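You operate a simulated robot arm through the tools that you are given. There is no shell and no other tool. Be economical: measure what you need, move in short steps, check, and stop when the job is done.

The job below is to be done with a simulated robot arm. You get a single attempt, and the scene is never put back.

TASK
Brush the chalk off the footbar, then set it by the class card.
Fine: first click the bar up to MID, then brush; the brush goes back on the bench. Set down upright: brush with orange knob. What is to be rubbed or washed off counts as gone when no trace of it is left.

It is judged by the outcome, as a careful person would: the job done as asked, and still so three seconds after it is handed in. It fails if anything else is knocked over, pushed out of place, dropped, spilled or broken.

THE ROBOT
A 6-joint arm with a two-finger parallel gripper on a trunk, on a base that drives. Base frame: it is fixed to the floor where the robot stands at the start and does not move with it; the origin is under the middle of the robot, x ahead of it, y to its left, z up. Units: mm, degrees, N and s.
With the tool pointing down near the work surface it reaches from about 140 to 800 mm from the robot's upright axis, wherever it stands. Its first joint turns from -166.0 to 166.0 degrees. Places, roughly: class card [-1300, -400, 1000]; footbar [700, -100, 500]. Payload 3.91 kg.
The tool frame sits at the grasp point between the pads (the TCP): z along the fingers, y along the line on which they close. The tips reach 30 mm beyond it. The gripper opens to 110 mm. The fingers are 20 mm wide and 10 mm thick; the gripper's body (48 by 112 mm) begins 55 mm behind the TCP.
Orientation is that of the tool frame in the base frame, as a unit quaternion [w, x, y, z]. With the fingers straight down and closing along the base's y, the tool's x points along the base's -x, its y along +y and its z along -z.

THE INTERFACE
- The arm moves only by the tool drive_tool. Its argument "steps" is a list of rows, each a list of 3 entries, a list of its own where there are three numbers: the shift along the tool's x, y, z in m, then the turn, a rotation vector about the tool's x, y, z in rad, then the gripper command, from -1 (shut) to 1 (fully open), values between in proportion. In form: [[[tx, ty, tz], [wx, wy, wz], hand], ...]. A call has 1 to 20 rows; each row is the pose to reach, as a shift and turn from the pose commanded when the call began, along the tool's axes at that moment. Rows are played at 5 a second. More than 50 mm and 8.6 degrees between two rows, or a gripper value outside its range, and nothing of the call is played. A pose out of reach is approached as far as the arm can. The call stops where the force on the tool passes 90 N (or 10 N more than at its start, if that is more) or the arm is blocked; 0.2 s more then pass. The fingers move at their own pace (about 108 mm/s each) and stop on an object; they squeeze with about 31 N. The grip force told is the motor's: it shows also when the fingers shut on nothing. Time passes only in rows, and 0.2 s behind the last, so rows that repeat a pose let the fingers close. It gives the time, the measured TCP pose, the force on the tool (base axes), the opening and the grip force at its end, in the units of the frame above (readings bear some noise), with the torque about the TCP (base axes, N m) and any sound that the robot's microphone picked up.
- Cameras (640 x 400 px; columns grow to the right, rows downward): "scene" is now at [-160.7, -56.4, 1320.1]; the picture's right is [-0.98, -0.18, 0.00], its down [-0.17, 0.92, -0.36] and it looks along [0.07, -0.36, -0.93] (base axes); focal length 214 px, centre (320, 200). "wrist" rides on the gripper at [77, 7, -114] in the tool frame; the picture's right is [-0.09, 1.00, 0.00], its down [-0.80, -0.07, -0.59] and it looks along [-0.59, -0.05, 0.80] (tool axes); focal length 270 px, centre (320, 200). There is no depth. A picture from a camera that has moved, and an enlarged one, comes with that camera's place and axes in the base frame and with its lens.
- snapshot(camera): a new picture of that camera. The clock stands still meanwhile.
- slide_trunk(by): slides the trunk up (or, below 0, down) by that many mm; the arm and the scene camera ride with it, the base frame stays. It gives what a move gives, with no picture.
- roll_base(legs): drives the robot by 1 to 6 legs, each [ahead, left, turn to the left] in mm, mm and degrees, along the robot's own axes; the way and the turn of a leg run together, so that a leg with both is an arc; at most 1500 mm and 180 degrees a leg. The arm and the cameras ride along, it lands a little off, and it stops where it bumps. It gives what a move gives.
- aim_head(pan, tilt): turns the head with the scene camera to pan (to the left, within 86 degrees either way) and tilt (down, from -29 to 69), counted from straight ahead of the robot. It gives what a move gives.
- enlarge(camera, box): a new picture of the part [left, top, right, bottom] of that camera's present view, enlarged. The clock stands still meanwhile.
- hand_in(): hands the job in; it is judged then, once.

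Work in short steps. Places have to be worked out from the pictures, the camera data and where the tool is seen: move nearer, look again, correct. Check each grasp and each placing, and mend what went wrong. You have 120 turns and 82 pictures in all, those below and enlarged ones among them. Open the gripper and draw the arm clear of the work before you hand the job in, unless the task says otherwise; then end with one line.

The tools are called as name(argument=value, ...) on one line, values as JSON. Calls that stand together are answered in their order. drive_tool: Moves the arm, as the interface text tells. Its arguments: {"type":"object","properties":{"steps":{"type":"array","items":{"type":"array"}}},"required":["steps"]} The other tools are called the same way: slide_trunk (by) slides the trunk up or down; roll_base (legs) drives the base; aim_head (pan, tilt) turns the head that bears the scene camera; snapshot (camera) takes a picture; enlarge (camera, box) takes an enlarged picture of a part of a camera's view; hand_in () hands the job in.

At the start:

```text
time_s: 0.0
tcp_pos: [435.4, 55.1, 1070.7]
tcp_rot: [-0.001, 0.0, 1.0, 0.0]
wrist_force: [-0.2, -0.2, 0.5]
ft_torque: [0.0, -0.01, 0.02]
opening: 110.2
finger_force: 0.1
trunk travel left (down, up): [-300.0, 240.0]
robot x, y, heading: [-3.1, 1.4, -0.1]
head pan, tilt: [-79.5, 68.8]
```

scene: 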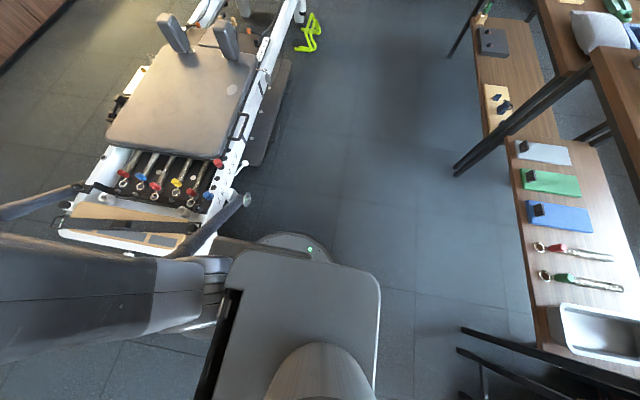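
wrist: 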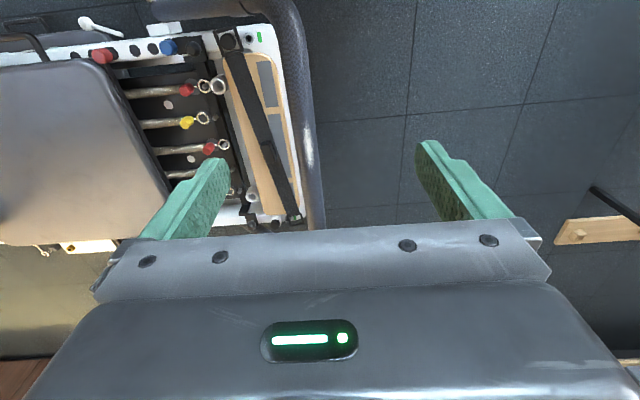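

I'll look around first: ahead towards the footbar.

aim_head(pan=0, tilt=40)

snapshot(camera="scene")

aim_head(pan=-86, tilt=30)

snapshot(camera="scene")

```text
time_s: 1.5
tcp_pos: [435.2, 53.9, 1070.6]
tcp_rot: [0.0, 0.0, 1.0, 0.0]
wrist_force: [-0.8, -1.0, 0.4]
ft_torque: [0.02, -0.06, 0.03]
opening: 110.4
finger_force: 0.0
trunk travel left (down, up): [-300.0, 240.0]
robot x, y, heading: [0.3, 2.3, -0.1]
head pan, tilt: [0.0, 40.0]
```

```text
79 pictures are left
camera scene: at [-85.9, -1.4, 1356.2], right [0.0, -1.0, 0.0], down [-0.64, 0.0, -0.77], along [0.77, 0.0, -0.64], focal length 214 px, centre (320, 200)
```

scene: 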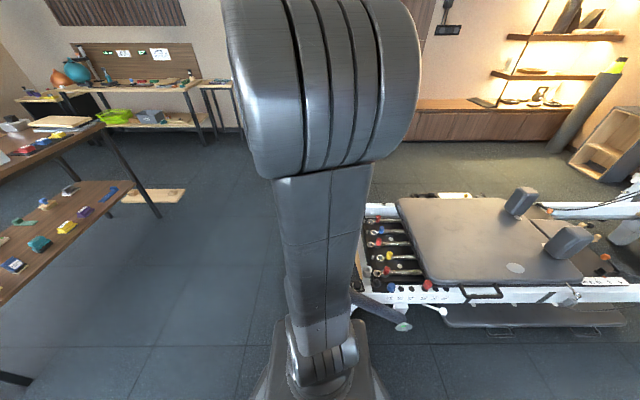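

```text
time_s: 3.1
tcp_pos: [434.9, 53.1, 1071.2]
tcp_rot: [0.001, 0.001, 1.0, 0.0]
wrist_force: [0.2, 0.4, 0.3]
ft_torque: [0.01, -0.02, 0.01]
opening: 109.7
finger_force: 0.1
trunk travel left (down, up): [-300.0, 240.0]
robot x, y, heading: [2.2, -1.7, -0.0]
head pan, tilt: [-85.9, 30.0]
```

```text
78 pictures are left
camera scene: at [-164.4, -91.6, 1371.6], right [-1.0, -0.07, 0.0], down [-0.04, 0.5, -0.87], along [0.06, -0.86, -0.5], focal length 214 px, centre (320, 200)
```

scene: 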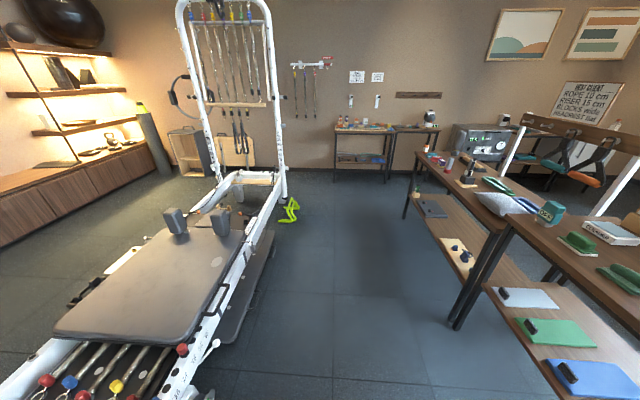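

The benches lie to the back right; I turn the base right by 90° to look at them.

roll_base(legs=[[0, 0, -90]])

aim_head(pan=-60, tilt=25)

snapshot(camera="scene")

```text
time_s: 7.4
tcp_pos: [44.0, -435.8, 1070.6]
tcp_rot: [0.0, 0.717, 0.697, -0.001]
wrist_force: [-0.6, -0.5, -0.3]
ft_torque: [-0.01, 0.01, 0.0]
opening: 110.0
finger_force: 0.1
trunk travel left (down, up): [-300.0, 240.0]
robot x, y, heading: [-0.4, -0.5, -91.8]
head pan, tilt: [-85.9, 30.0]
```

```text
time_s: 8.3
tcp_pos: [42.6, -436.0, 1071.4]
tcp_rot: [0.0, 0.717, 0.697, 0.0]
wrist_force: [0.7, 0.3, -0.4]
ft_torque: [0.01, 0.01, 0.02]
opening: 110.0
finger_force: 0.0
trunk travel left (down, up): [-300.0, 240.0]
robot x, y, heading: [1.5, -0.6, -91.3]
head pan, tilt: [-60.0, 25.0]
```

```text
77 pictures are left
camera scene: at [-77.3, 124.7, 1379.6], right [-0.48, 0.88, 0.0], down [0.37, 0.2, -0.91], along [-0.8, -0.43, -0.42], focal length 214 px, centre (320, 200)
```

scene: 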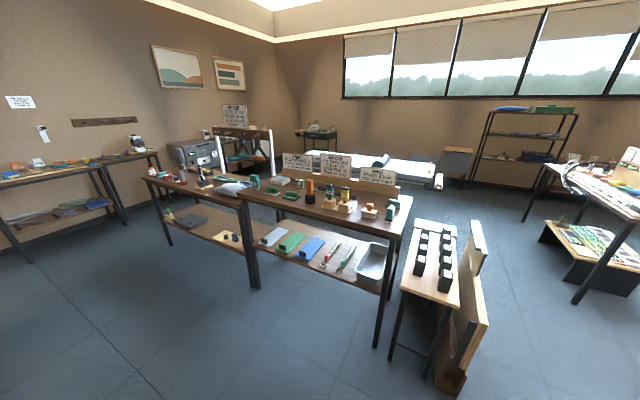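

enlarge(camera="scene", box=[130, 130, 430, 300])

enlarge(camera="scene", box=[240, 140, 420, 240])

```text
2.13 times, centred on (280, 215) of scene
camera zoom: at [-77.3, 124.7, 1379.6], right [-0.48, 0.88, 0.0], down [0.37, 0.2, -0.91], along [-0.8, -0.43, -0.42], focal length 458 px, centre (405, 168)
```

zoom: 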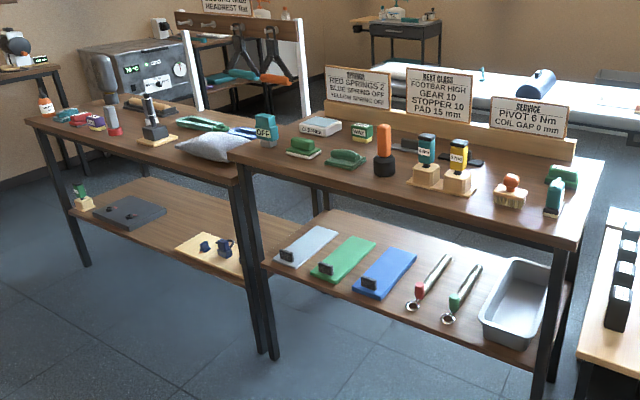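

```text
3.56 times, centred on (330, 190) of scene
camera zoom: at [-77.3, 124.7, 1379.6], right [-0.48, 0.88, 0.0], down [0.37, 0.2, -0.91], along [-0.8, -0.43, -0.42], focal length 763 px, centre (284, 236)
```

zoom: 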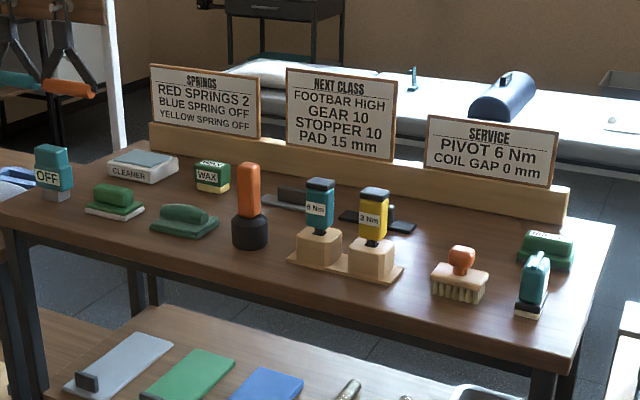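

The card reads FOOTBAR HIGH, so the final state is HIGH after brushing at MID. The orange-knob brush is on the bench near the front right. Now I study the footbar: turn to heading ~+40 and look right.

roll_base(legs=[[0, 0, 141]])

aim_head(pan=-60, tilt=50)

snapshot(camera="scene")

```text
time_s: 14.5
tcp_pos: [253.2, 357.4, 1071.6]
tcp_rot: [0.001, -0.404, 0.915, 0.0]
wrist_force: [0.4, 0.2, 1.3]
ft_torque: [-0.03, 0.02, -0.02]
opening: 110.1
finger_force: 0.1
trunk travel left (down, up): [-300.0, 240.0]
robot x, y, heading: [-1.7, -0.3, 47.9]
head pan, tilt: [-60.0, 25.0]
```

```text
time_s: 15.3
tcp_pos: [251.7, 357.6, 1071.2]
tcp_rot: [0.0, -0.404, 0.915, 0.0]
wrist_force: [-0.4, 0.1, 0.0]
ft_torque: [0.01, 0.01, 0.0]
opening: 109.7
finger_force: 0.0
trunk travel left (down, up): [-300.0, 240.0]
robot x, y, heading: [-0.5, 0.2, 47.6]
head pan, tilt: [-60.0, 50.0]
```

```text
74 pictures are left
camera scene: at [-40.0, -143.5, 1342.1], right [-0.21, -0.98, 0.0], down [-0.75, 0.16, -0.64], along [0.63, -0.14, -0.77], focal length 214 px, centre (320, 200)
```

scene: 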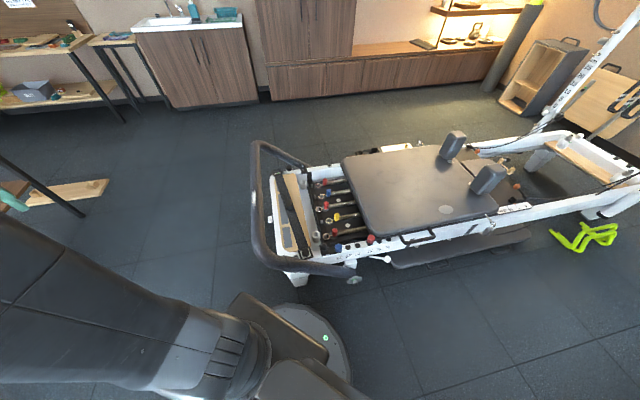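

enlarge(camera="scene", box=[230, 120, 410, 300])

```text
2.22 times, centred on (320, 210) of scene
camera zoom: at [-40.0, -143.5, 1342.1], right [-0.21, -0.98, 0.0], down [-0.75, 0.16, -0.64], along [0.63, -0.14, -0.77], focal length 477 px, centre (320, 178)
```

zoom: 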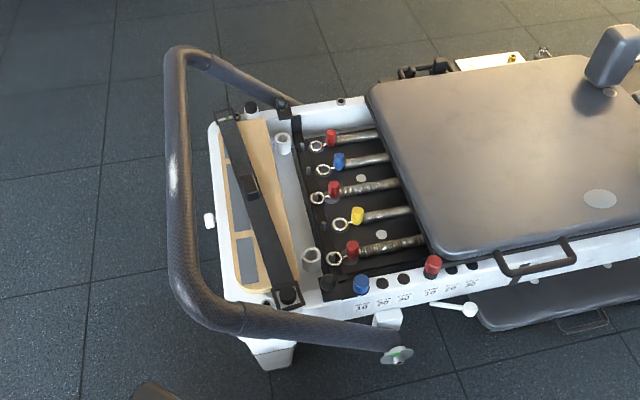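

The footbar's crossbar runs along x at y≈0, pivots near y≈-350, currently low. I drive round to stand off the end of the reformer facing -y.

roll_base(legs=[[403, 300, 0], [475, -446, 0], [0, 0, -137.6]])

aim_head(pan=0, tilt=60)

snapshot(camera="scene")

snapshot(camera="wrist")

```text
time_s: 27.1
tcp_pos: [772.0, 106.4, 1071.0]
tcp_rot: [0.0, 0.696, 0.718, 0.0]
wrist_force: [1.1, 0.0, -0.5]
ft_torque: [0.0, 0.0, -0.03]
opening: 110.2
finger_force: 0.1
trunk travel left (down, up): [-300.0, 240.0]
robot x, y, heading: [704.5, 539.2, -88.4]
head pan, tilt: [-60.0, 50.0]
```

```text
time_s: 28.4
tcp_pos: [771.2, 105.6, 1072.0]
tcp_rot: [0.0, 0.696, 0.719, 0.0]
wrist_force: [-1.2, -0.1, -0.2]
ft_torque: [0.02, 0.03, 0.01]
opening: 109.9
finger_force: 0.0
trunk travel left (down, up): [-300.0, 240.0]
robot x, y, heading: [706.2, 539.0, -88.2]
head pan, tilt: [0.0, 60.0]
```

```text
72 pictures are left
camera scene: at [699.3, 641.4, 1329.5], right [-1.0, -0.03, 0.0], down [-0.03, 0.87, -0.5], along [0.02, -0.5, -0.87], focal length 214 px, centre (320, 200)
```

scene: 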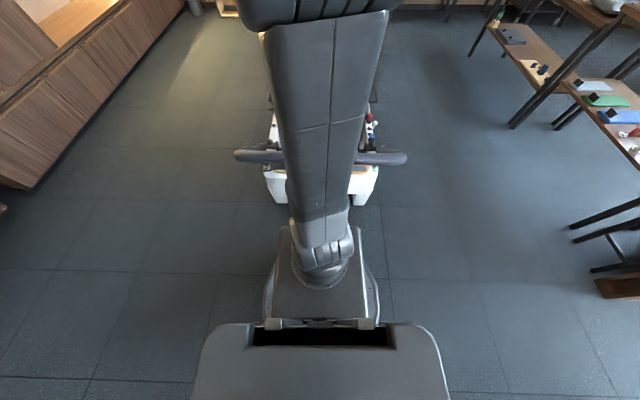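

```text
71 pictures are left
camera wrist: at [777.7, 183.7, 1184.6], right [1.0, -0.06, 0.0], down [-0.04, -0.8, 0.59], along [-0.03, -0.59, -0.8], focal length 270 px, centre (320, 200)
```

wrist: 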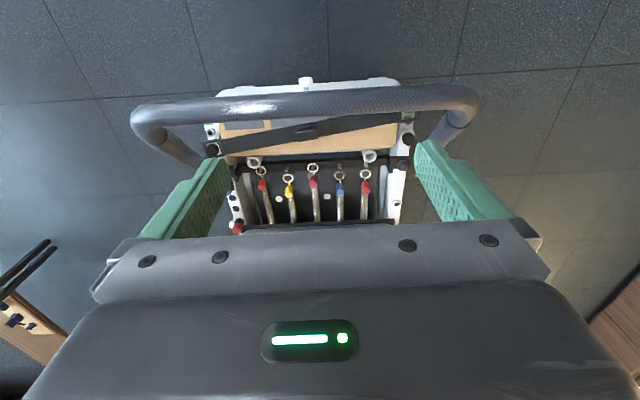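

Bar estimates: crossbar x≈340–1100, y≈10, z≈600, pivot axis near y≈-414, z≈237; chalk at x≈600–640 on the bar. I turn the gripper 92° about its axis so it can close across the bar.

drive_tool(steps=[[[0, 0, 0.02], [0, 0, 0.1335], 1], [[0, 0, 0.04], [0, 0, 0.267], 1], [[0, 0, 0.06], [0, 0, 0.4005], 1], [[0, 0, 0.08], [0, 0, 0.534], 1], [[0, 0, 0.1], [0, 0, 0.6675], 1], [[0, 0, 0.12], [0, 0, 0.801], 1], [[0, 0, 0.14], [0, 0, 0.9345], 1], [[0, 0, 0.16], [0, 0, 1.068], 1], [[0, 0, 0.18], [0, 0, 1.2015], 1], [[0, 0, 0.2], [0, 0, 1.335], 1], [[0, 0, 0.2], [0, 0, 1.4685], 1], [[0, 0, 0.2], [0, 0, 1.602], 1]])

snapshot(camera="wrist")

```text
time_s: 31.0
tcp_pos: [771.0, 107.0, 870.4]
tcp_rot: [0.0, 1.0, -0.001, 0.0]
wrist_force: [-0.1, -0.2, 0.6]
ft_torque: [-0.01, 0.0, 0.02]
opening: 109.7
finger_force: 0.1
trunk travel left (down, up): [-300.0, 240.0]
robot x, y, heading: [702.6, 536.4, -88.1]
head pan, tilt: [0.0, 60.0]
```

```text
70 pictures are left
camera wrist: at [850.4, 100.2, 984.2], right [-0.09, -1.0, 0.0], down [-0.8, 0.07, 0.59], along [-0.59, 0.05, -0.8], focal length 270 px, centre (320, 200)
```

wrist: 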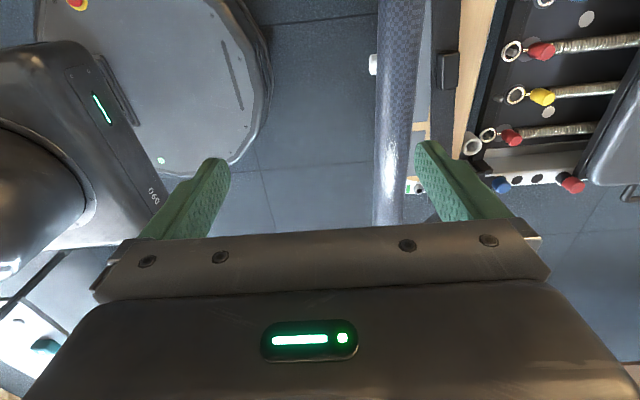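

Bar appears at y≈6 if z≈600, diameter ~50. I tilt the tool 24° and descend closer above the bar.

drive_tool(steps=[[[0, 0.02, 0.03], [-0.14, 0, 0], 1], [[0, 0.04, 0.06], [-0.28, 0, 0], 1], [[0, 0.06, 0.09], [-0.42, 0, 0], 1], [[0, 0.067, 0.13], [-0.42, 0, 0], 1], [[0, 0.067, 0.15], [-0.42, 0, 0], 1]])

snapshot(camera="wrist")

snapshot(camera="scene")

```text
time_s: 32.2
tcp_pos: [771.8, 30.1, 753.7]
tcp_rot: [0.205, 0.979, 0.001, 0.0]
wrist_force: [-0.1, -0.4, 0.0]
ft_torque: [0.01, 0.02, 0.0]
opening: 109.7
finger_force: 0.2
out of reach, approached as far as the arm can: row 4, 5
trunk travel left (down, up): [-300.0, 240.0]
robot x, y, heading: [704.1, 538.2, -88.4]
head pan, tilt: [0.0, 60.0]
```

```text
69 pictures are left
camera wrist: at [851.1, 69.7, 861.1], right [-0.09, -0.91, 0.4], down [-0.8, 0.3, 0.52], along [-0.59, -0.28, -0.76], focal length 270 px, centre (320, 200)
```

wrist: 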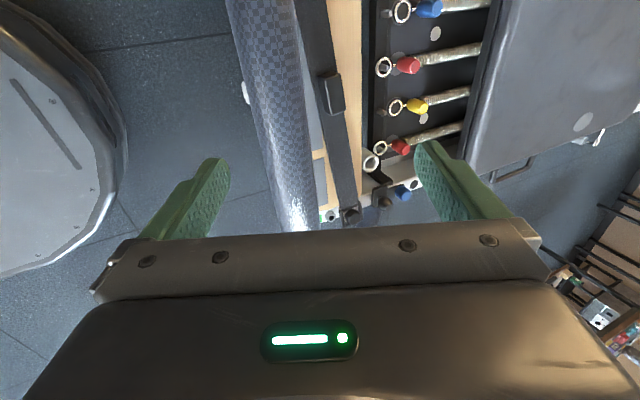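

```text
68 pictures are left
camera scene: at [699.5, 641.2, 1329.5], right [-1.0, -0.03, 0.0], down [-0.03, 0.87, -0.5], along [0.02, -0.5, -0.87], focal length 214 px, centre (320, 200)
```

scene: 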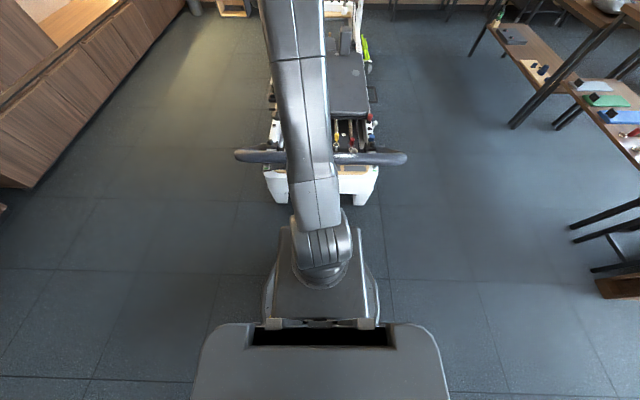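

The arm needs a lower trunk here; I lower it by 60 first, keeping the fingers above the bar, then look.

slide_trunk(by=-60)

snapshot(camera="wrist")

```text
time_s: 33.2
tcp_pos: [772.5, 29.3, 695.0]
tcp_rot: [0.205, 0.979, 0.001, 0.0]
wrist_force: [0.0, 0.7, -0.5]
ft_torque: [0.0, 0.0, 0.06]
opening: 109.8
finger_force: 0.1
trunk travel left (down, up): [-240.0, 300.0]
robot x, y, heading: [704.8, 541.1, -88.2]
head pan, tilt: [0.0, 60.0]
```

```text
67 pictures are left
camera wrist: at [850.9, 69.7, 801.5], right [-0.09, -0.91, 0.4], down [-0.8, 0.3, 0.52], along [-0.59, -0.28, -0.76], focal length 270 px, centre (320, 200)
```

wrist: 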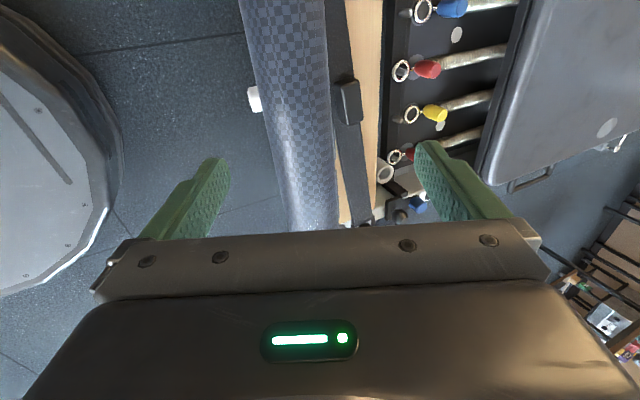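

Triangulation: bar axis at y≈1, z≈585. I shift sideways slightly before going down, checking how the commanded pose behaves.

drive_tool(steps=[[[0, -0.009, 0], [0, 0, 0], 1], [[0, -0.017, 0], [0, 0, 0], 1], [[0, -0.017, 0], [0, 0, 0], 1]])

slide_trunk(by=-60)

```text
time_s: 34.0
tcp_pos: [772.5, 40.7, 697.7]
tcp_rot: [0.201, 0.98, 0.002, 0.0]
wrist_force: [0.4, -0.2, 0.0]
ft_torque: [0.0, -0.02, 0.03]
opening: 110.0
finger_force: 0.0
out of reach, approached as far as the arm can: row 1, 2, 3
trunk travel left (down, up): [-240.0, 300.0]
robot x, y, heading: [701.1, 540.1, -88.3]
head pan, tilt: [0.0, 60.0]
```

```text
time_s: 35.0
tcp_pos: [772.6, 39.9, 637.6]
tcp_rot: [0.202, 0.979, 0.001, 0.0]
wrist_force: [0.5, 0.0, 0.5]
ft_torque: [-0.02, -0.04, 0.0]
opening: 110.0
finger_force: 0.1
trunk travel left (down, up): [-180.0, 360.0]
robot x, y, heading: [706.9, 538.5, -88.1]
head pan, tilt: [0.0, 60.0]
```

Testing the commanded pose by backing off 60 mm along the tool.

drive_tool(steps=[[[0, 0, -0.03], [0, 0, 0], 1], [[0, 0, -0.06], [0, 0, 0], 1], [[0, 0, -0.06], [0, 0, 0], 1]])

```text
time_s: 35.8
tcp_pos: [772.3, 63.5, 692.4]
tcp_rot: [0.203, 0.979, 0.001, 0.001]
wrist_force: [-0.4, -0.2, 0.0]
ft_torque: [-0.01, 0.01, 0.0]
opening: 110.3
finger_force: 0.1
trunk travel left (down, up): [-180.0, 360.0]
robot x, y, heading: [702.5, 540.3, -87.9]
head pan, tilt: [0.0, 60.0]
```

The commanded pose follows the actual one. I raise the arm 120, drop the trunk 180 to its bottom, then approach the bar.

drive_tool(steps=[[[0, 0.016, -0.037], [0, 0, 0], 1], [[0, 0.032, -0.073], [0, 0, 0], 1], [[0, 0.048, -0.11], [0, 0, 0], 1], [[0, 0.06, -0.137], [0, 0, 0], 1]])

slide_trunk(by=-170)

snapshot(camera="wrist")

```text
time_s: 36.8
tcp_pos: [773.0, 62.4, 841.8]
tcp_rot: [0.201, 0.98, 0.002, 0.001]
wrist_force: [0.2, -0.7, -0.5]
ft_torque: [-0.02, -0.01, 0.03]
opening: 110.0
finger_force: 0.0
trunk travel left (down, up): [-180.0, 360.0]
robot x, y, heading: [706.5, 539.4, -88.3]
head pan, tilt: [0.0, 60.0]
```

```text
time_s: 38.8
tcp_pos: [772.5, 62.3, 670.5]
tcp_rot: [0.202, 0.979, 0.002, 0.0]
wrist_force: [0.1, -0.2, 0.2]
ft_torque: [0.04, 0.0, 0.02]
opening: 109.9
finger_force: 0.1
trunk travel left (down, up): [-10.0, 530.0]
robot x, y, heading: [706.2, 540.6, -88.1]
head pan, tilt: [0.0, 60.0]
```

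```text
66 pictures are left
camera wrist: at [851.1, 101.5, 778.4], right [-0.09, -0.92, 0.39], down [-0.8, 0.3, 0.52], along [-0.59, -0.27, -0.76], focal length 270 px, centre (320, 200)
```

wrist: 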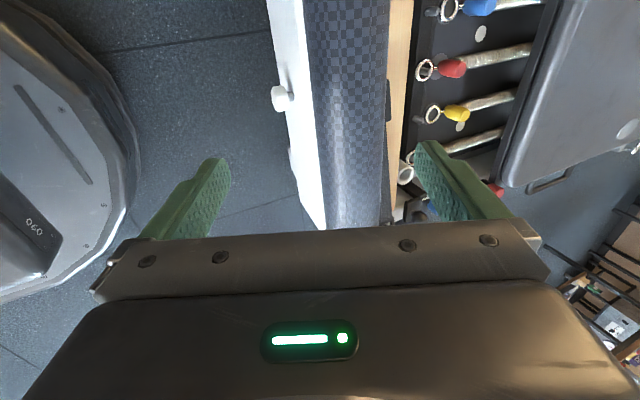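

Bar axis now ≈ (y 4, z 595). I shift 23 mm across, then go 90 mm in along the tool so the fingers straddle the bar.

drive_tool(steps=[[[0, 0.012, 0], [0, 0, 0], 1], [[0, 0.023, 0.0], [0, 0, 0], 1], [[0, 0.023, 0.03], [0, 0, 0], 1], [[0, 0.023, 0.06], [0, 0, 0], 1], [[0, 0.023, 0.09], [0, 0, 0], 1], [[0, 0.023, 0.09], [0, 0, 0], 1]])

snapshot(camera="wrist")

```text
time_s: 40.1
tcp_pos: [773.6, 6.9, 597.7]
tcp_rot: [0.202, 0.979, 0.001, -0.001]
wrist_force: [-0.8, -0.7, -0.4]
ft_torque: [0.0, -0.01, 0.01]
opening: 110.1
finger_force: 0.0
trunk travel left (down, up): [-10.0, 530.0]
robot x, y, heading: [704.4, 542.8, -88.1]
head pan, tilt: [0.0, 60.0]
```

```text
65 pictures are left
camera wrist: at [851.7, 45.1, 705.2], right [-0.09, -0.92, 0.39], down [-0.8, 0.3, 0.52], along [-0.59, -0.27, -0.76], focal length 270 px, centre (320, 200)
```

wrist: 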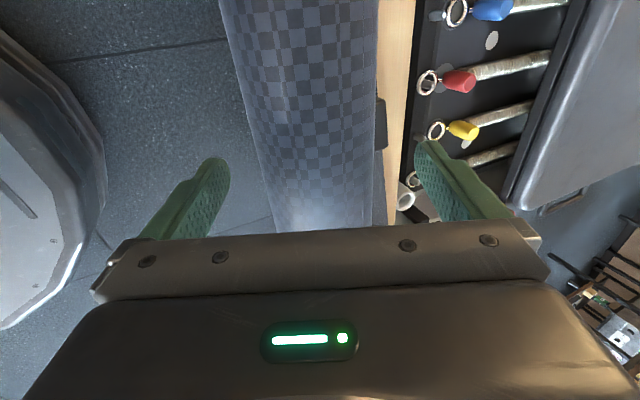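

Fingers straddle the bar, centred. I close gently and see the opening and force.

drive_tool(steps=[[[0, 0, 0], [0, 0, 0], -1], [[0, 0, 0], [0, 0, 0], -1], [[0, 0, 0], [0, 0, 0], -1], [[0, 0, 0], [0, 0, 0], -1]])

snapshot(camera="wrist")

```text
time_s: 41.1
tcp_pos: [773.0, 6.3, 597.5]
tcp_rot: [0.202, 0.979, 0.001, 0.0]
wrist_force: [-0.5, 0.5, -1.9]
ft_torque: [-0.11, 0.03, 0.13]
opening: 53.9
finger_force: 44.5
trunk travel left (down, up): [-10.0, 530.0]
robot x, y, heading: [704.1, 538.7, -88.2]
head pan, tilt: [0.0, 60.0]
```

```text
64 pictures are left
camera wrist: at [851.7, 45.2, 705.3], right [-0.09, -0.92, 0.39], down [-0.8, 0.3, 0.52], along [-0.59, -0.27, -0.76], focal length 270 px, centre (320, 200)
```

wrist: 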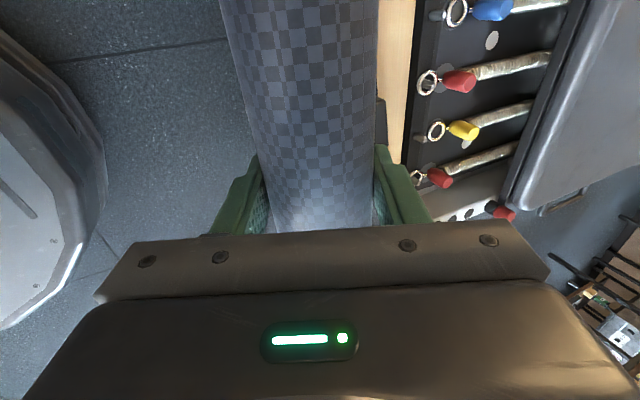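

Gripped (54 mm). Now rotate the bar up about its pivot 8° in small steps, listening for clicks.

drive_tool(steps=[[[0, 0.0175, -0.0082], [0.0349, 0, 0], -1], [[0, 0.0352, -0.0157], [0.0698, 0, 0], -1], [[0, 0.0532, -0.0227], [0.1047, 0, 0], -1], [[0, 0.0715, -0.029], [0.1396, 0, 0], -1]])

```text
time_s: 42.1
tcp_pos: [773.8, -49.5, 652.4]
tcp_rot: [0.134, 0.991, 0.001, 0.002]
wrist_force: [9.1, 8.9, -7.9]
ft_torque: [0.29, 0.1, -0.02]
opening: 53.6
finger_force: 44.9
trunk travel left (down, up): [-10.0, 530.0]
robot x, y, heading: [704.3, 541.3, -88.0]
head pan, tilt: [0.0, 60.0]
```

Bar follows smoothly. The same tool-frame arc applies again, another 8°.

drive_tool(steps=[[[0, 0.0175, -0.0082], [0.0349, 0, 0], -1], [[0, 0.0352, -0.0157], [0.0698, 0, 0], -1], [[0, 0.0532, -0.0227], [0.1047, 0, 0], -1], [[0, 0.0715, -0.029], [0.1396, 0, 0], -1]])

```text
time_s: 43.1
tcp_pos: [774.7, -111.6, 696.6]
tcp_rot: [0.062, 0.998, 0.003, 0.0]
wrist_force: [20.4, -0.8, -20.2]
ft_torque: [-0.03, -0.62, 0.68]
opening: 53.7
finger_force: 44.6
trunk travel left (down, up): [-10.0, 530.0]
robot x, y, heading: [705.1, 537.3, -88.1]
head pan, tilt: [0.0, 60.0]
```

No click yet; some x-load (20 N) suggests the pivot axis is slightly skewed. I continue with a small +x give.

drive_tool(steps=[[[0.003, 0.0175, -0.0082], [0.0349, 0, 0], -1], [[0.005, 0.0352, -0.0157], [0.0698, 0, 0], -1]])

```text
time_s: 43.8
tcp_pos: [774.2, -145.0, 716.1]
tcp_rot: [0.026, 1.0, -0.001, -0.001]
wrist_force: [-6.5, -5.6, -30.4]
ft_torque: [-0.22, 0.43, 1.55]
opening: 54.0
finger_force: 45.3
trunk travel left (down, up): [-10.0, 530.0]
robot x, y, heading: [707.2, 540.3, -88.3]
head pan, tilt: [0.0, 60.0]
```

Pull is mostly radial now (arc estimate slightly off). I look at the state.

snapshot(camera="wrist")

aim_head(pan=-25, tilt=55)

snapshot(camera="scene")

```text
63 pictures are left
camera wrist: at [853.1, -145.9, 829.9], right [-0.09, -0.99, 0.05], down [-0.8, 0.1, 0.59], along [-0.59, 0.01, -0.8], focal length 270 px, centre (320, 200)
```

wrist: 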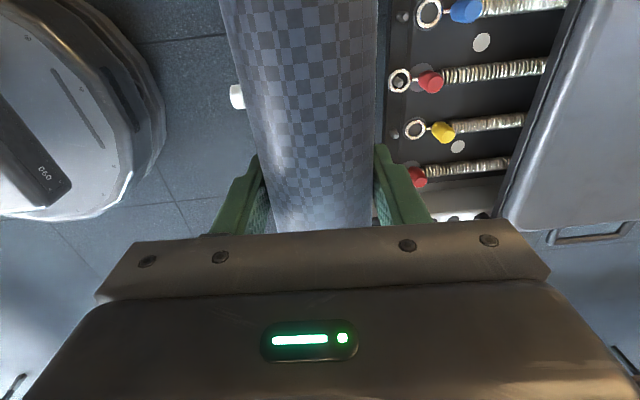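

```text
time_s: 44.6
tcp_pos: [774.0, -144.9, 716.4]
tcp_rot: [0.026, 1.0, -0.002, 0.0]
wrist_force: [-28.0, -8.4, -34.4]
ft_torque: [0.23, 0.84, 0.43]
opening: 53.4
finger_force: 44.5
trunk travel left (down, up): [-10.0, 530.0]
robot x, y, heading: [700.7, 539.2, -88.2]
head pan, tilt: [-25.0, 55.0]
```

```text
62 pictures are left
camera scene: at [667.3, 638.5, 1045.7], right [-0.92, 0.39, 0.0], down [0.32, 0.76, -0.57], along [-0.22, -0.52, -0.82], focal length 214 px, centre (320, 200)
```

scene: 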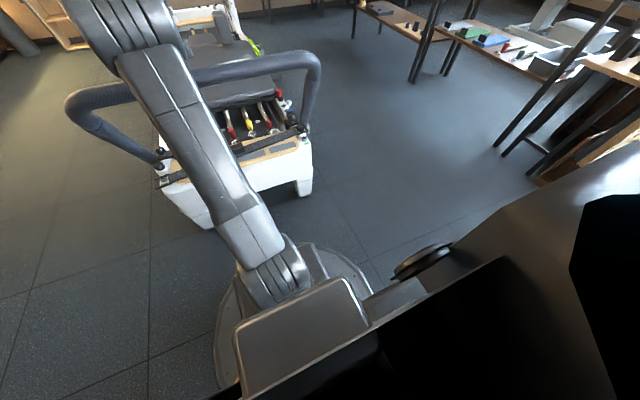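

Refit of the pivot: about (y -378, z 262), R≈510. I continue 4° with that correction.

drive_tool(steps=[[[-0.003, 0.0176, -0.0043], [0.0349, 0, 0], -1], [[-0.003, 0.0342, -0.0108], [0.0698, 0, 0], -1]])

```text
time_s: 45.2
tcp_pos: [774.3, -175.1, 730.7]
tcp_rot: [-0.007, 1.0, 0.003, 0.0]
wrist_force: [-14.8, -1.4, -18.2]
ft_torque: [-0.73, 0.62, -0.53]
opening: 53.8
finger_force: 44.3
trunk travel left (down, up): [-10.0, 530.0]
robot x, y, heading: [701.5, 541.6, -88.0]
head pan, tilt: [-25.0, 55.0]
```

drive_tool(steps=[[[-0.001, 0.0168, -0.0061], [0.0349, 0, 0], -1], [[-0.001, 0.0335, -0.0126], [0.0698, 0, 0], -1]])

```text
time_s: 45.8
tcp_pos: [775.1, -198.6, 740.5]
tcp_rot: [-0.036, 0.999, 0.003, 0.002]
wrist_force: [-2.4, 7.8, 9.5]
ft_torque: [-1.01, -0.21, -0.06]
opening: 53.9
finger_force: 44.9
out of reach, approached as far as the arm can: row 2
trunk travel left (down, up): [-10.0, 530.0]
robot x, y, heading: [701.9, 540.6, -87.9]
head pan, tilt: [-25.0, 55.0]
```

The arm runs out of reach here; a good pivot fit is now (y -378, z 262), R 510. I lower the bar back along that circle to its rest, then bring the base closer.

drive_tool(steps=[[[0, -0.0199, 0.0098], [-0.0436, 0, 0], -1], [[0, -0.0397, 0.0203], [-0.0873, 0, 0], -1], [[0, -0.0587, 0.0318], [-0.1309, 0, 0], -1], [[0, -0.0774, 0.044], [-0.1745, 0, 0], -1], [[0, -0.0954, 0.0571], [-0.2182, 0, 0], -1], [[0, -0.1129, 0.0709], [-0.2618, 0, 0], -1], [[0, -0.1297, 0.0856], [-0.3054, 0, 0], -1], [[0, -0.146, 0.101], [-0.3491, 0, 0], -1], [[0, -0.1614, 0.117], [-0.3927, 0, 0], -1], [[-0.001, -0.1763, 0.1336], [-0.4363, 0, 0], -1]])

```text
time_s: 47.1
tcp_pos: [774.2, -108.7, 692.9]
tcp_rot: [0.098, 0.995, 0.002, 0.001]
wrist_force: [3.0, -16.4, 0.7]
ft_torque: [0.39, 0.2, -0.08]
opening: 53.6
finger_force: 45.2
trunk travel left (down, up): [-10.0, 530.0]
robot x, y, heading: [701.1, 538.6, -88.4]
head pan, tilt: [-25.0, 55.0]
stopped in row 6: the force on the tool passed its limit at 102 N (the readings are from after the stop); the commanded pose is now the measured one
```

The bar stopped with 102 N on the way down at ≈58°: a ratchet stop evidently holds it there. I open the gripper and back off.

drive_tool(steps=[[[0, 0, 0], [0, 0, 0], 0.2], [[0, 0, 0], [0, 0, 0], 1], [[0, 0, 0], [0, 0, 0], 1], [[0, 0, -0.04], [0, 0, 0], 1], [[0, 0, -0.08], [0, 0, 0], 1], [[0, 0, -0.12], [0, 0, 0], 1]])

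snapshot(camera="wrist")

snapshot(camera="scene")

```text
time_s: 48.5
tcp_pos: [773.9, -83.3, 810.5]
tcp_rot: [0.097, 0.995, 0.002, 0.001]
wrist_force: [0.3, -0.2, 0.1]
ft_torque: [0.01, -0.06, -0.04]
opening: 110.0
finger_force: 0.0
trunk travel left (down, up): [-10.0, 530.0]
robot x, y, heading: [698.2, 535.7, -88.3]
head pan, tilt: [-25.0, 55.0]
```

```text
61 pictures are left
camera wrist: at [852.1, -68.3, 924.5], right [-0.08, -0.98, 0.19], down [-0.8, 0.18, 0.57], along [-0.59, -0.11, -0.8], focal length 270 px, centre (320, 200)
```

wrist: 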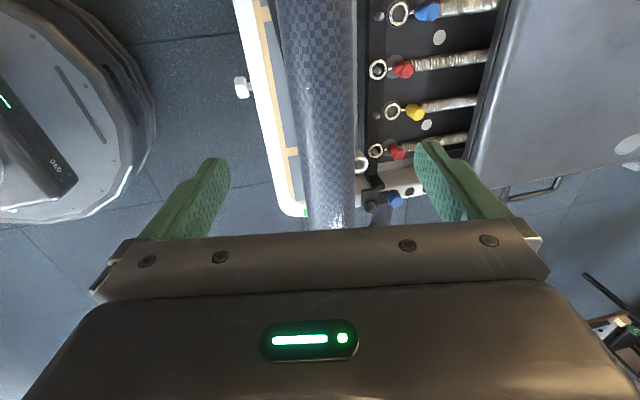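

```text
60 pictures are left
camera scene: at [669.0, 640.0, 1045.6], right [-0.92, 0.39, 0.0], down [0.32, 0.75, -0.57], along [-0.23, -0.53, -0.82], focal length 214 px, centre (320, 200)
```

scene: 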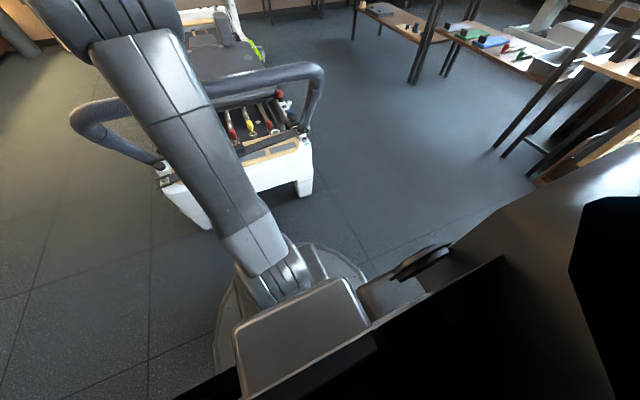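

The bar holds. I raise the trunk, drive back to the origin spot and look at the pivot dial to verify which notch it is in.

slide_trunk(by=290)

roll_base(legs=[[-22, -702, 0], [540, -17, 0]])

aim_head(pan=45, tilt=60)

enlarge(camera="scene", box=[160, 60, 480, 340])

```text
time_s: 51.5
tcp_pos: [773.8, -85.6, 1101.4]
tcp_rot: [0.098, 0.995, 0.002, 0.002]
wrist_force: [-0.3, -0.4, -0.1]
ft_torque: [-0.01, 0.0, -0.01]
opening: 110.2
finger_force: 0.1
trunk travel left (down, up): [-300.0, 240.0]
robot x, y, heading: [705.1, 539.6, -88.1]
head pan, tilt: [-25.0, 55.0]
```

```text
time_s: 58.0
tcp_pos: [71.2, -630.8, 1101.4]
tcp_rot: [0.098, 0.995, -0.003, 0.001]
wrist_force: [-0.3, -0.3, 0.2]
ft_torque: [0.01, 0.01, -0.01]
opening: 109.7
finger_force: 0.0
trunk travel left (down, up): [-300.0, 240.0]
robot x, y, heading: [9.4, -10.0, -88.7]
head pan, tilt: [-25.0, 55.0]
```

```text
time_s: 59.5
tcp_pos: [71.5, -632.0, 1100.5]
tcp_rot: [0.098, 0.995, -0.004, 0.002]
wrist_force: [0.1, -0.8, -0.1]
ft_torque: [-0.02, -0.01, 0.02]
opening: 110.0
finger_force: 0.0
trunk travel left (down, up): [-300.0, 240.0]
robot x, y, heading: [5.7, -8.6, -88.5]
head pan, tilt: [45.0, 60.0]
```

```text
1.43 times, centred on (320, 200) of scene
camera zoom: at [50.6, 113.5, 1329.5], right [-0.69, -0.72, 0.0], down [-0.63, 0.6, -0.5], along [0.36, -0.35, -0.87], focal length 306 px, centre (320, 200)
```

zoom: 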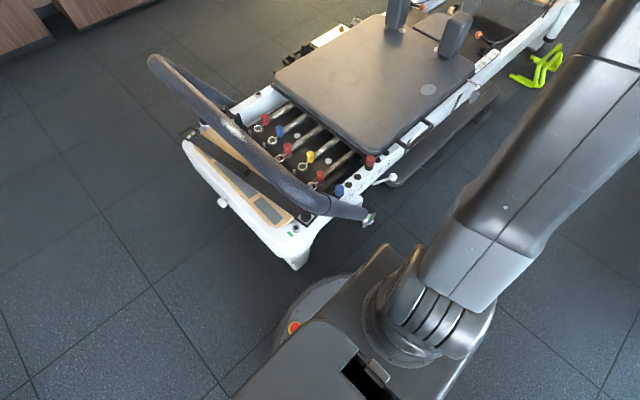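

enlarge(camera="scene", box=[332, 196, 380, 226])

enlarge(camera="scene", box=[190, 90, 370, 220])

```text
13.33 times, centred on (356, 211) of scene
camera zoom: at [50.6, 113.5, 1329.5], right [-0.69, -0.72, 0.0], down [-0.63, 0.6, -0.5], along [0.36, -0.35, -0.87], focal length 2860 px, centre (-160, 53)
```

zoom: 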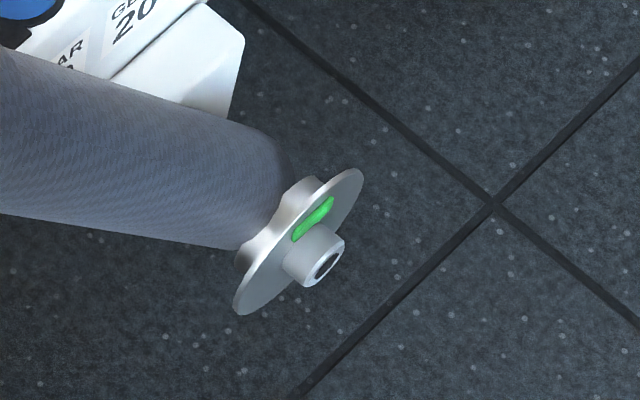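

```text
3.08 times, centred on (280, 155) of scene
camera zoom: at [50.6, 113.5, 1329.5], right [-0.69, -0.72, 0.0], down [-0.63, 0.6, -0.5], along [0.36, -0.35, -0.87], focal length 660 px, centre (443, 338)
```

zoom: 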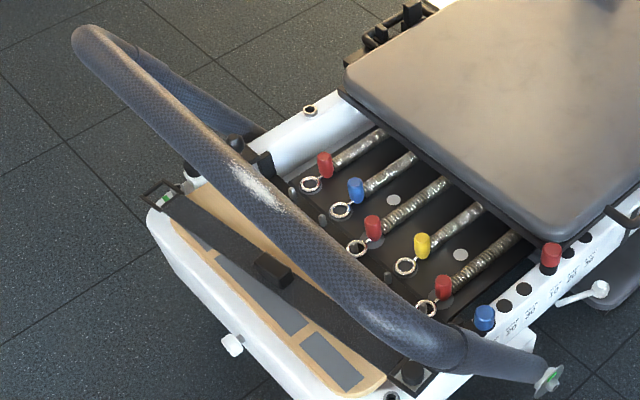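

The chalk patch is clear in the middle of the bar. The dial can't be read from here; I turn towards the bench (heading 180) and look.

roll_base(legs=[[0, 0, -91.5]])

aim_head(pan=0, tilt=45)

snapshot(camera="scene")

snapshot(camera="wrist")

```text
time_s: 63.7
tcp_pos: [-616.8, -55.7, 1101.1]
tcp_rot: [-0.069, -0.692, 0.715, 0.069]
wrist_force: [-0.7, -0.2, -0.3]
ft_torque: [-0.01, 0.02, -0.01]
opening: 110.0
finger_force: 0.1
trunk travel left (down, up): [-300.0, 240.0]
robot x, y, heading: [8.3, -8.6, 180.1]
head pan, tilt: [45.0, 60.0]
```

```text
time_s: 64.8
tcp_pos: [-616.5, -56.7, 1101.1]
tcp_rot: [-0.069, -0.692, 0.715, 0.069]
wrist_force: [-0.5, 0.8, 0.5]
ft_torque: [-0.02, -0.06, 0.03]
opening: 110.0
finger_force: 0.1
trunk travel left (down, up): [-300.0, 240.0]
robot x, y, heading: [8.0, -9.8, 179.8]
head pan, tilt: [0.0, 45.0]
```

```text
56 pictures are left
camera scene: at [94.9, -10.8, 1349.0], right [0.0, 1.0, 0.0], down [0.71, 0.0, -0.71], along [-0.71, 0.0, -0.71], focal length 214 px, centre (320, 200)
```

scene: 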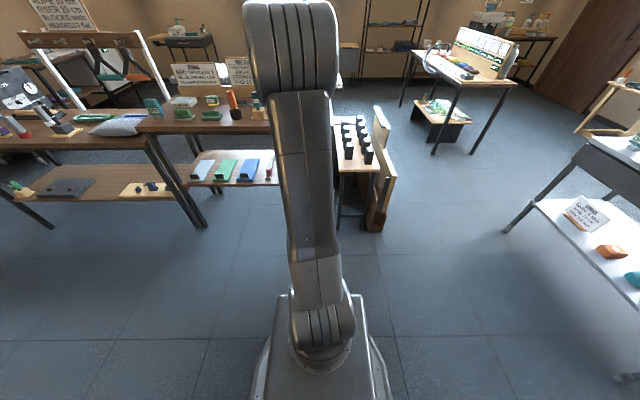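

```text
55 pictures are left
camera wrist: at [-602.4, -133.5, 1214.4], right [-0.97, 0.12, 0.19], down [0.21, 0.8, 0.57], along [-0.09, 0.59, -0.8], focal length 270 px, centre (320, 200)
```

wrist: 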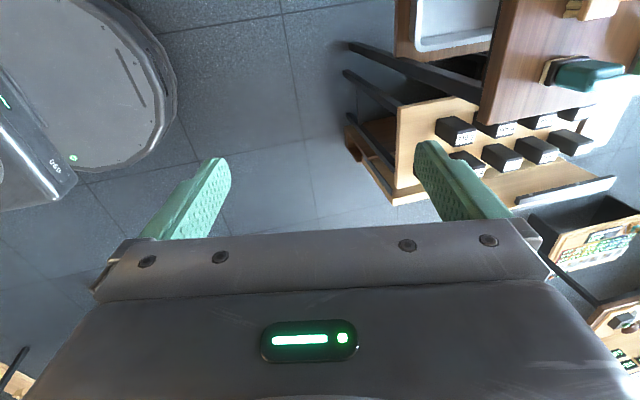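

Table top about z≈780, front edge x≈-985, brush about (-1150,-130). I drive ahead 400 and slightly left, then look with the wrist camera.

roll_base(legs=[[400, 60, 0]])

snapshot(camera="wrist")

aim_head(pan=-25, tilt=50)

snapshot(camera="scene")

```text
time_s: 67.4
tcp_pos: [-1021.1, -106.7, 1101.7]
tcp_rot: [-0.068, -0.689, 0.718, 0.069]
wrist_force: [0.3, 1.0, -0.2]
ft_torque: [0.03, 0.0, 0.0]
opening: 109.9
finger_force: 0.0
trunk travel left (down, up): [-300.0, 240.0]
robot x, y, heading: [-394.1, -62.2, 179.2]
head pan, tilt: [0.0, 45.0]
```

```text
54 pictures are left
camera wrist: at [-1006.7, -182.2, 1214.3], right [-0.97, 0.13, 0.19], down [0.22, 0.79, 0.57], along [-0.08, 0.59, -0.8], focal length 270 px, centre (320, 200)
```

wrist: 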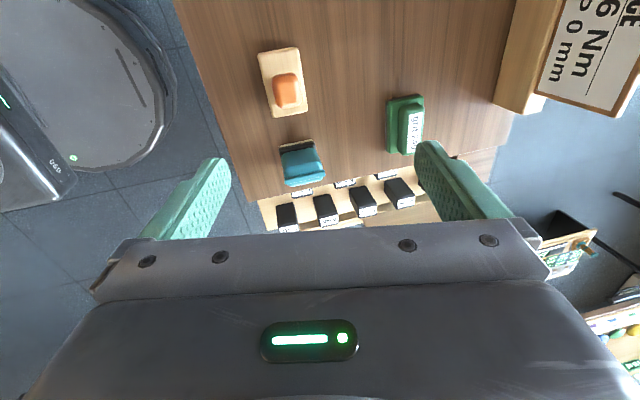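

```text
time_s: 68.3
tcp_pos: [-1020.5, -105.0, 1101.4]
tcp_rot: [-0.069, -0.688, 0.719, 0.069]
wrist_force: [-0.6, 0.4, -0.5]
ft_torque: [0.02, 0.0, 0.01]
opening: 110.0
finger_force: 0.1
trunk travel left (down, up): [-300.0, 240.0]
robot x, y, heading: [-396.5, -64.1, 179.2]
head pan, tilt: [-25.0, 50.0]
```

```text
53 pictures are left
camera scene: at [-296.1, -34.2, 1342.1], right [0.43, 0.9, 0.0], down [0.69, -0.33, -0.64], along [-0.58, 0.28, -0.77], focal length 214 px, centre (320, 200)
```

scene: 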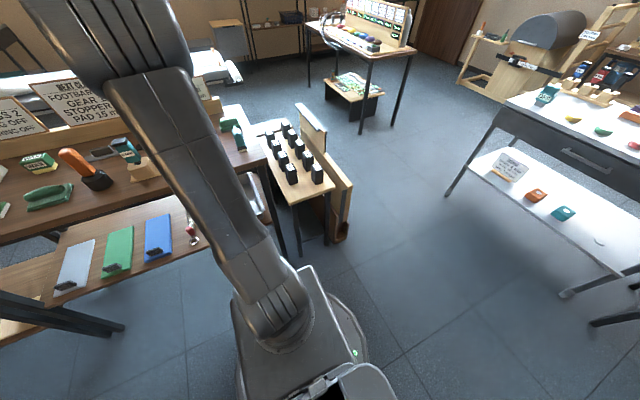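

The brush lies about (-1021,-98), block ~54 × 95 with its long axis along y — the gripper already closes across it. I straighten the tool and descend to z≈960 for a closer look.

drive_tool(steps=[[[-0.001, -0.005, 0.025], [0.065, 0, 0], 1], [[-0.003, -0.01, 0.05], [0.13, 0, 0], 1], [[-0.005, -0.015, 0.075], [0.195, 0, 0], 1], [[-0.007, -0.02, 0.1], [0.195, 0, 0], 1], [[-0.007, -0.025, 0.127], [0.195, 0, 0], 1]])

snapshot(camera="wrist")

```text
time_s: 69.5
tcp_pos: [-1020.0, -96.8, 970.9]
tcp_rot: [-0.001, -0.692, 0.722, -0.001]
wrist_force: [-0.7, -0.7, 0.3]
ft_torque: [0.04, 0.02, 0.01]
opening: 110.0
finger_force: 0.0
trunk travel left (down, up): [-300.0, 240.0]
robot x, y, heading: [-394.7, -61.2, 179.5]
head pan, tilt: [-25.0, 50.0]
```

```text
52 pictures are left
camera wrist: at [-1027.8, -173.5, 1084.4], right [-0.99, 0.13, 0.0], down [0.1, 0.8, 0.59], along [0.08, 0.59, -0.81], focal length 270 px, centre (320, 200)
```

wrist: 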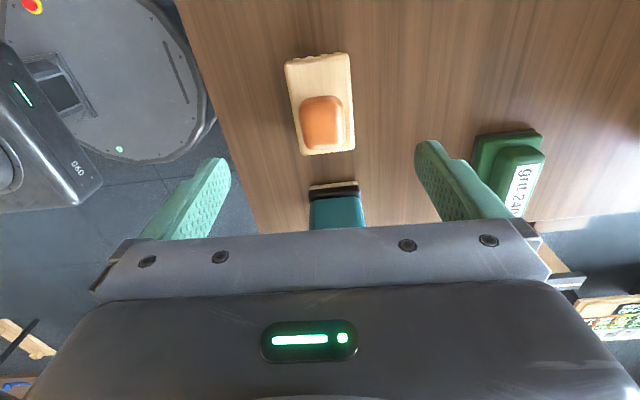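

Block top z≈880, centre (-1020,-112), about 46×70 mm. I align, descend so the fingertips reach the block's lower edge (TCP z≈890).

drive_tool(steps=[[[0.015, 0, 0.02], [0, 0, -0.02], 1], [[0.015, 0, 0.04], [0, 0, -0.02], 1], [[0.015, 0, 0.06], [0, 0, -0.02], 1], [[0.015, 0, 0.08], [0, 0, -0.02], 1], [[0.015, 0, 0.08], [0, 0, -0.02], 1]])

snapshot(camera="wrist")

aim_head(pan=0, tilt=40)

snapshot(camera="scene")

```text
time_s: 70.7
tcp_pos: [-1019.9, -113.0, 891.6]
tcp_rot: [0.0, -0.699, 0.716, -0.001]
wrist_force: [-0.1, 0.4, -0.4]
ft_torque: [-0.03, 0.0, 0.02]
opening: 110.0
finger_force: 0.0
trunk travel left (down, up): [-300.0, 240.0]
robot x, y, heading: [-396.9, -64.0, 179.3]
head pan, tilt: [-25.0, 50.0]
```

```text
51 pictures are left
camera wrist: at [-1028.0, -189.9, 1005.1], right [-0.99, 0.11, 0.0], down [0.09, 0.8, 0.59], along [0.07, 0.59, -0.81], focal length 270 px, centre (320, 200)
```

wrist: 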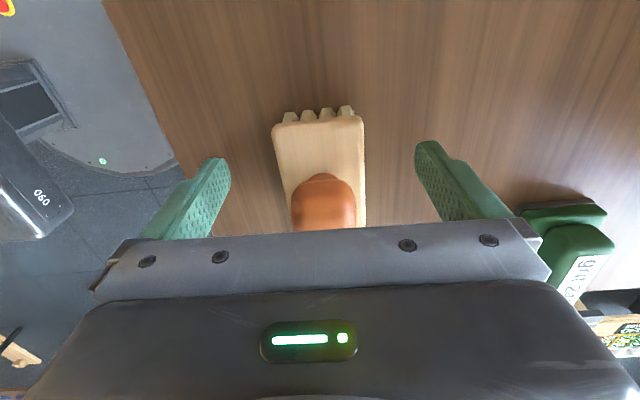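

```text
time_s: 71.5
tcp_pos: [-1021.7, -113.5, 893.0]
tcp_rot: [-0.002, -0.699, 0.715, -0.001]
wrist_force: [0.0, -0.5, -0.6]
ft_torque: [0.01, -0.04, 0.0]
opening: 109.9
finger_force: 0.1
trunk travel left (down, up): [-300.0, 240.0]
robot x, y, heading: [-392.7, -63.7, 179.1]
head pan, tilt: [0.0, 40.0]
```

```text
50 pictures are left
camera scene: at [-311.8, -66.4, 1356.2], right [0.01, 1.0, 0.0], down [0.64, -0.01, -0.77], along [-0.77, 0.01, -0.64], focal length 214 px, centre (320, 200)
```

scene: 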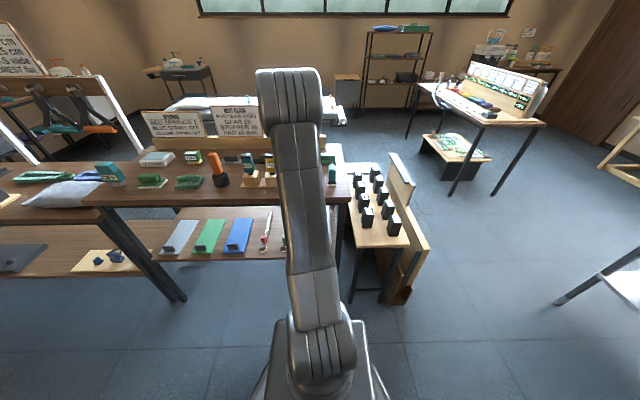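

Heights confirmed (block top ≈884). I lower 3 mm, close, and check the grip.

drive_tool(steps=[[[0, 0, 0.004], [0, 0, 0], 1], [[0, 0, 0.004], [0, 0, 0], -1], [[0, 0, 0.004], [0, 0, 0], -1], [[0, 0, 0.004], [0, 0, 0], -1], [[0, 0, 0.004], [0, 0, 0], -1]])

snapshot(camera="wrist")

```text
time_s: 72.8
tcp_pos: [-1021.3, -113.9, 887.1]
tcp_rot: [-0.002, -0.698, 0.716, -0.002]
wrist_force: [0.2, -0.6, 1.0]
ft_torque: [0.01, 0.01, 0.02]
opening: 45.2
finger_force: 31.0
trunk travel left (down, up): [-300.0, 240.0]
robot x, y, heading: [-397.7, -61.1, 179.2]
head pan, tilt: [0.0, 40.0]
```

```text
49 pictures are left
camera wrist: at [-1028.4, -190.1, 1001.5], right [-0.99, 0.11, 0.0], down [0.09, 0.8, 0.59], along [0.06, 0.59, -0.81], focal length 270 px, centre (320, 200)
```

wrist: 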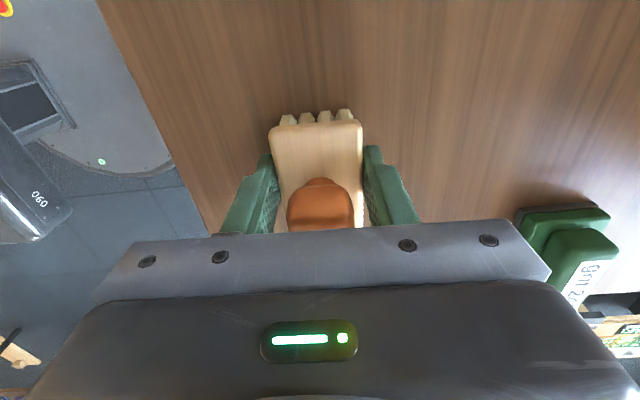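

Gripped at 45 mm. I lift 100 mm and check.

drive_tool(steps=[[[0, 0, -0.02], [0, 0, 0], -1], [[0, 0, -0.05], [0, 0, 0], -1], [[0, 0, -0.08], [0, 0, 0], -1], [[0, 0, -0.12], [0, 0, 0], -1], [[0, 0, -0.16], [0, 0, 0], -1]])

snapshot(camera="wrist")

```text
time_s: 74.0
tcp_pos: [-1022.0, -113.3, 1048.2]
tcp_rot: [-0.001, -0.7, 0.714, -0.002]
wrist_force: [-0.2, 0.2, -1.4]
ft_torque: [0.01, 0.05, 0.02]
opening: 29.1
finger_force: 31.1
trunk travel left (down, up): [-300.0, 240.0]
robot x, y, heading: [-392.8, -62.6, 179.1]
head pan, tilt: [0.0, 40.0]
```

```text
48 pictures are left
camera wrist: at [-1029.4, -188.0, 1161.4], right [-0.99, 0.11, 0.0], down [0.09, 0.8, 0.59], along [0.07, 0.59, -0.81], focal length 270 px, centre (320, 200)
```

wrist: 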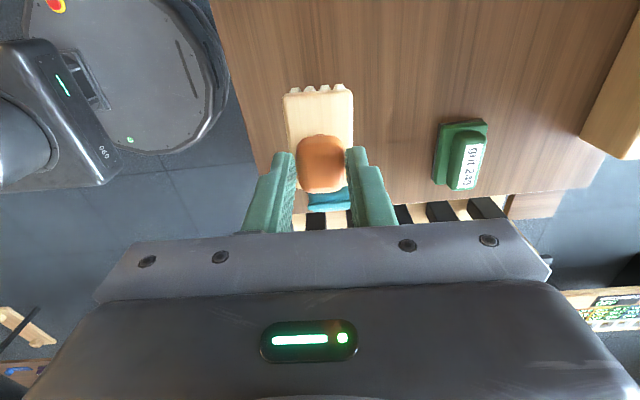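

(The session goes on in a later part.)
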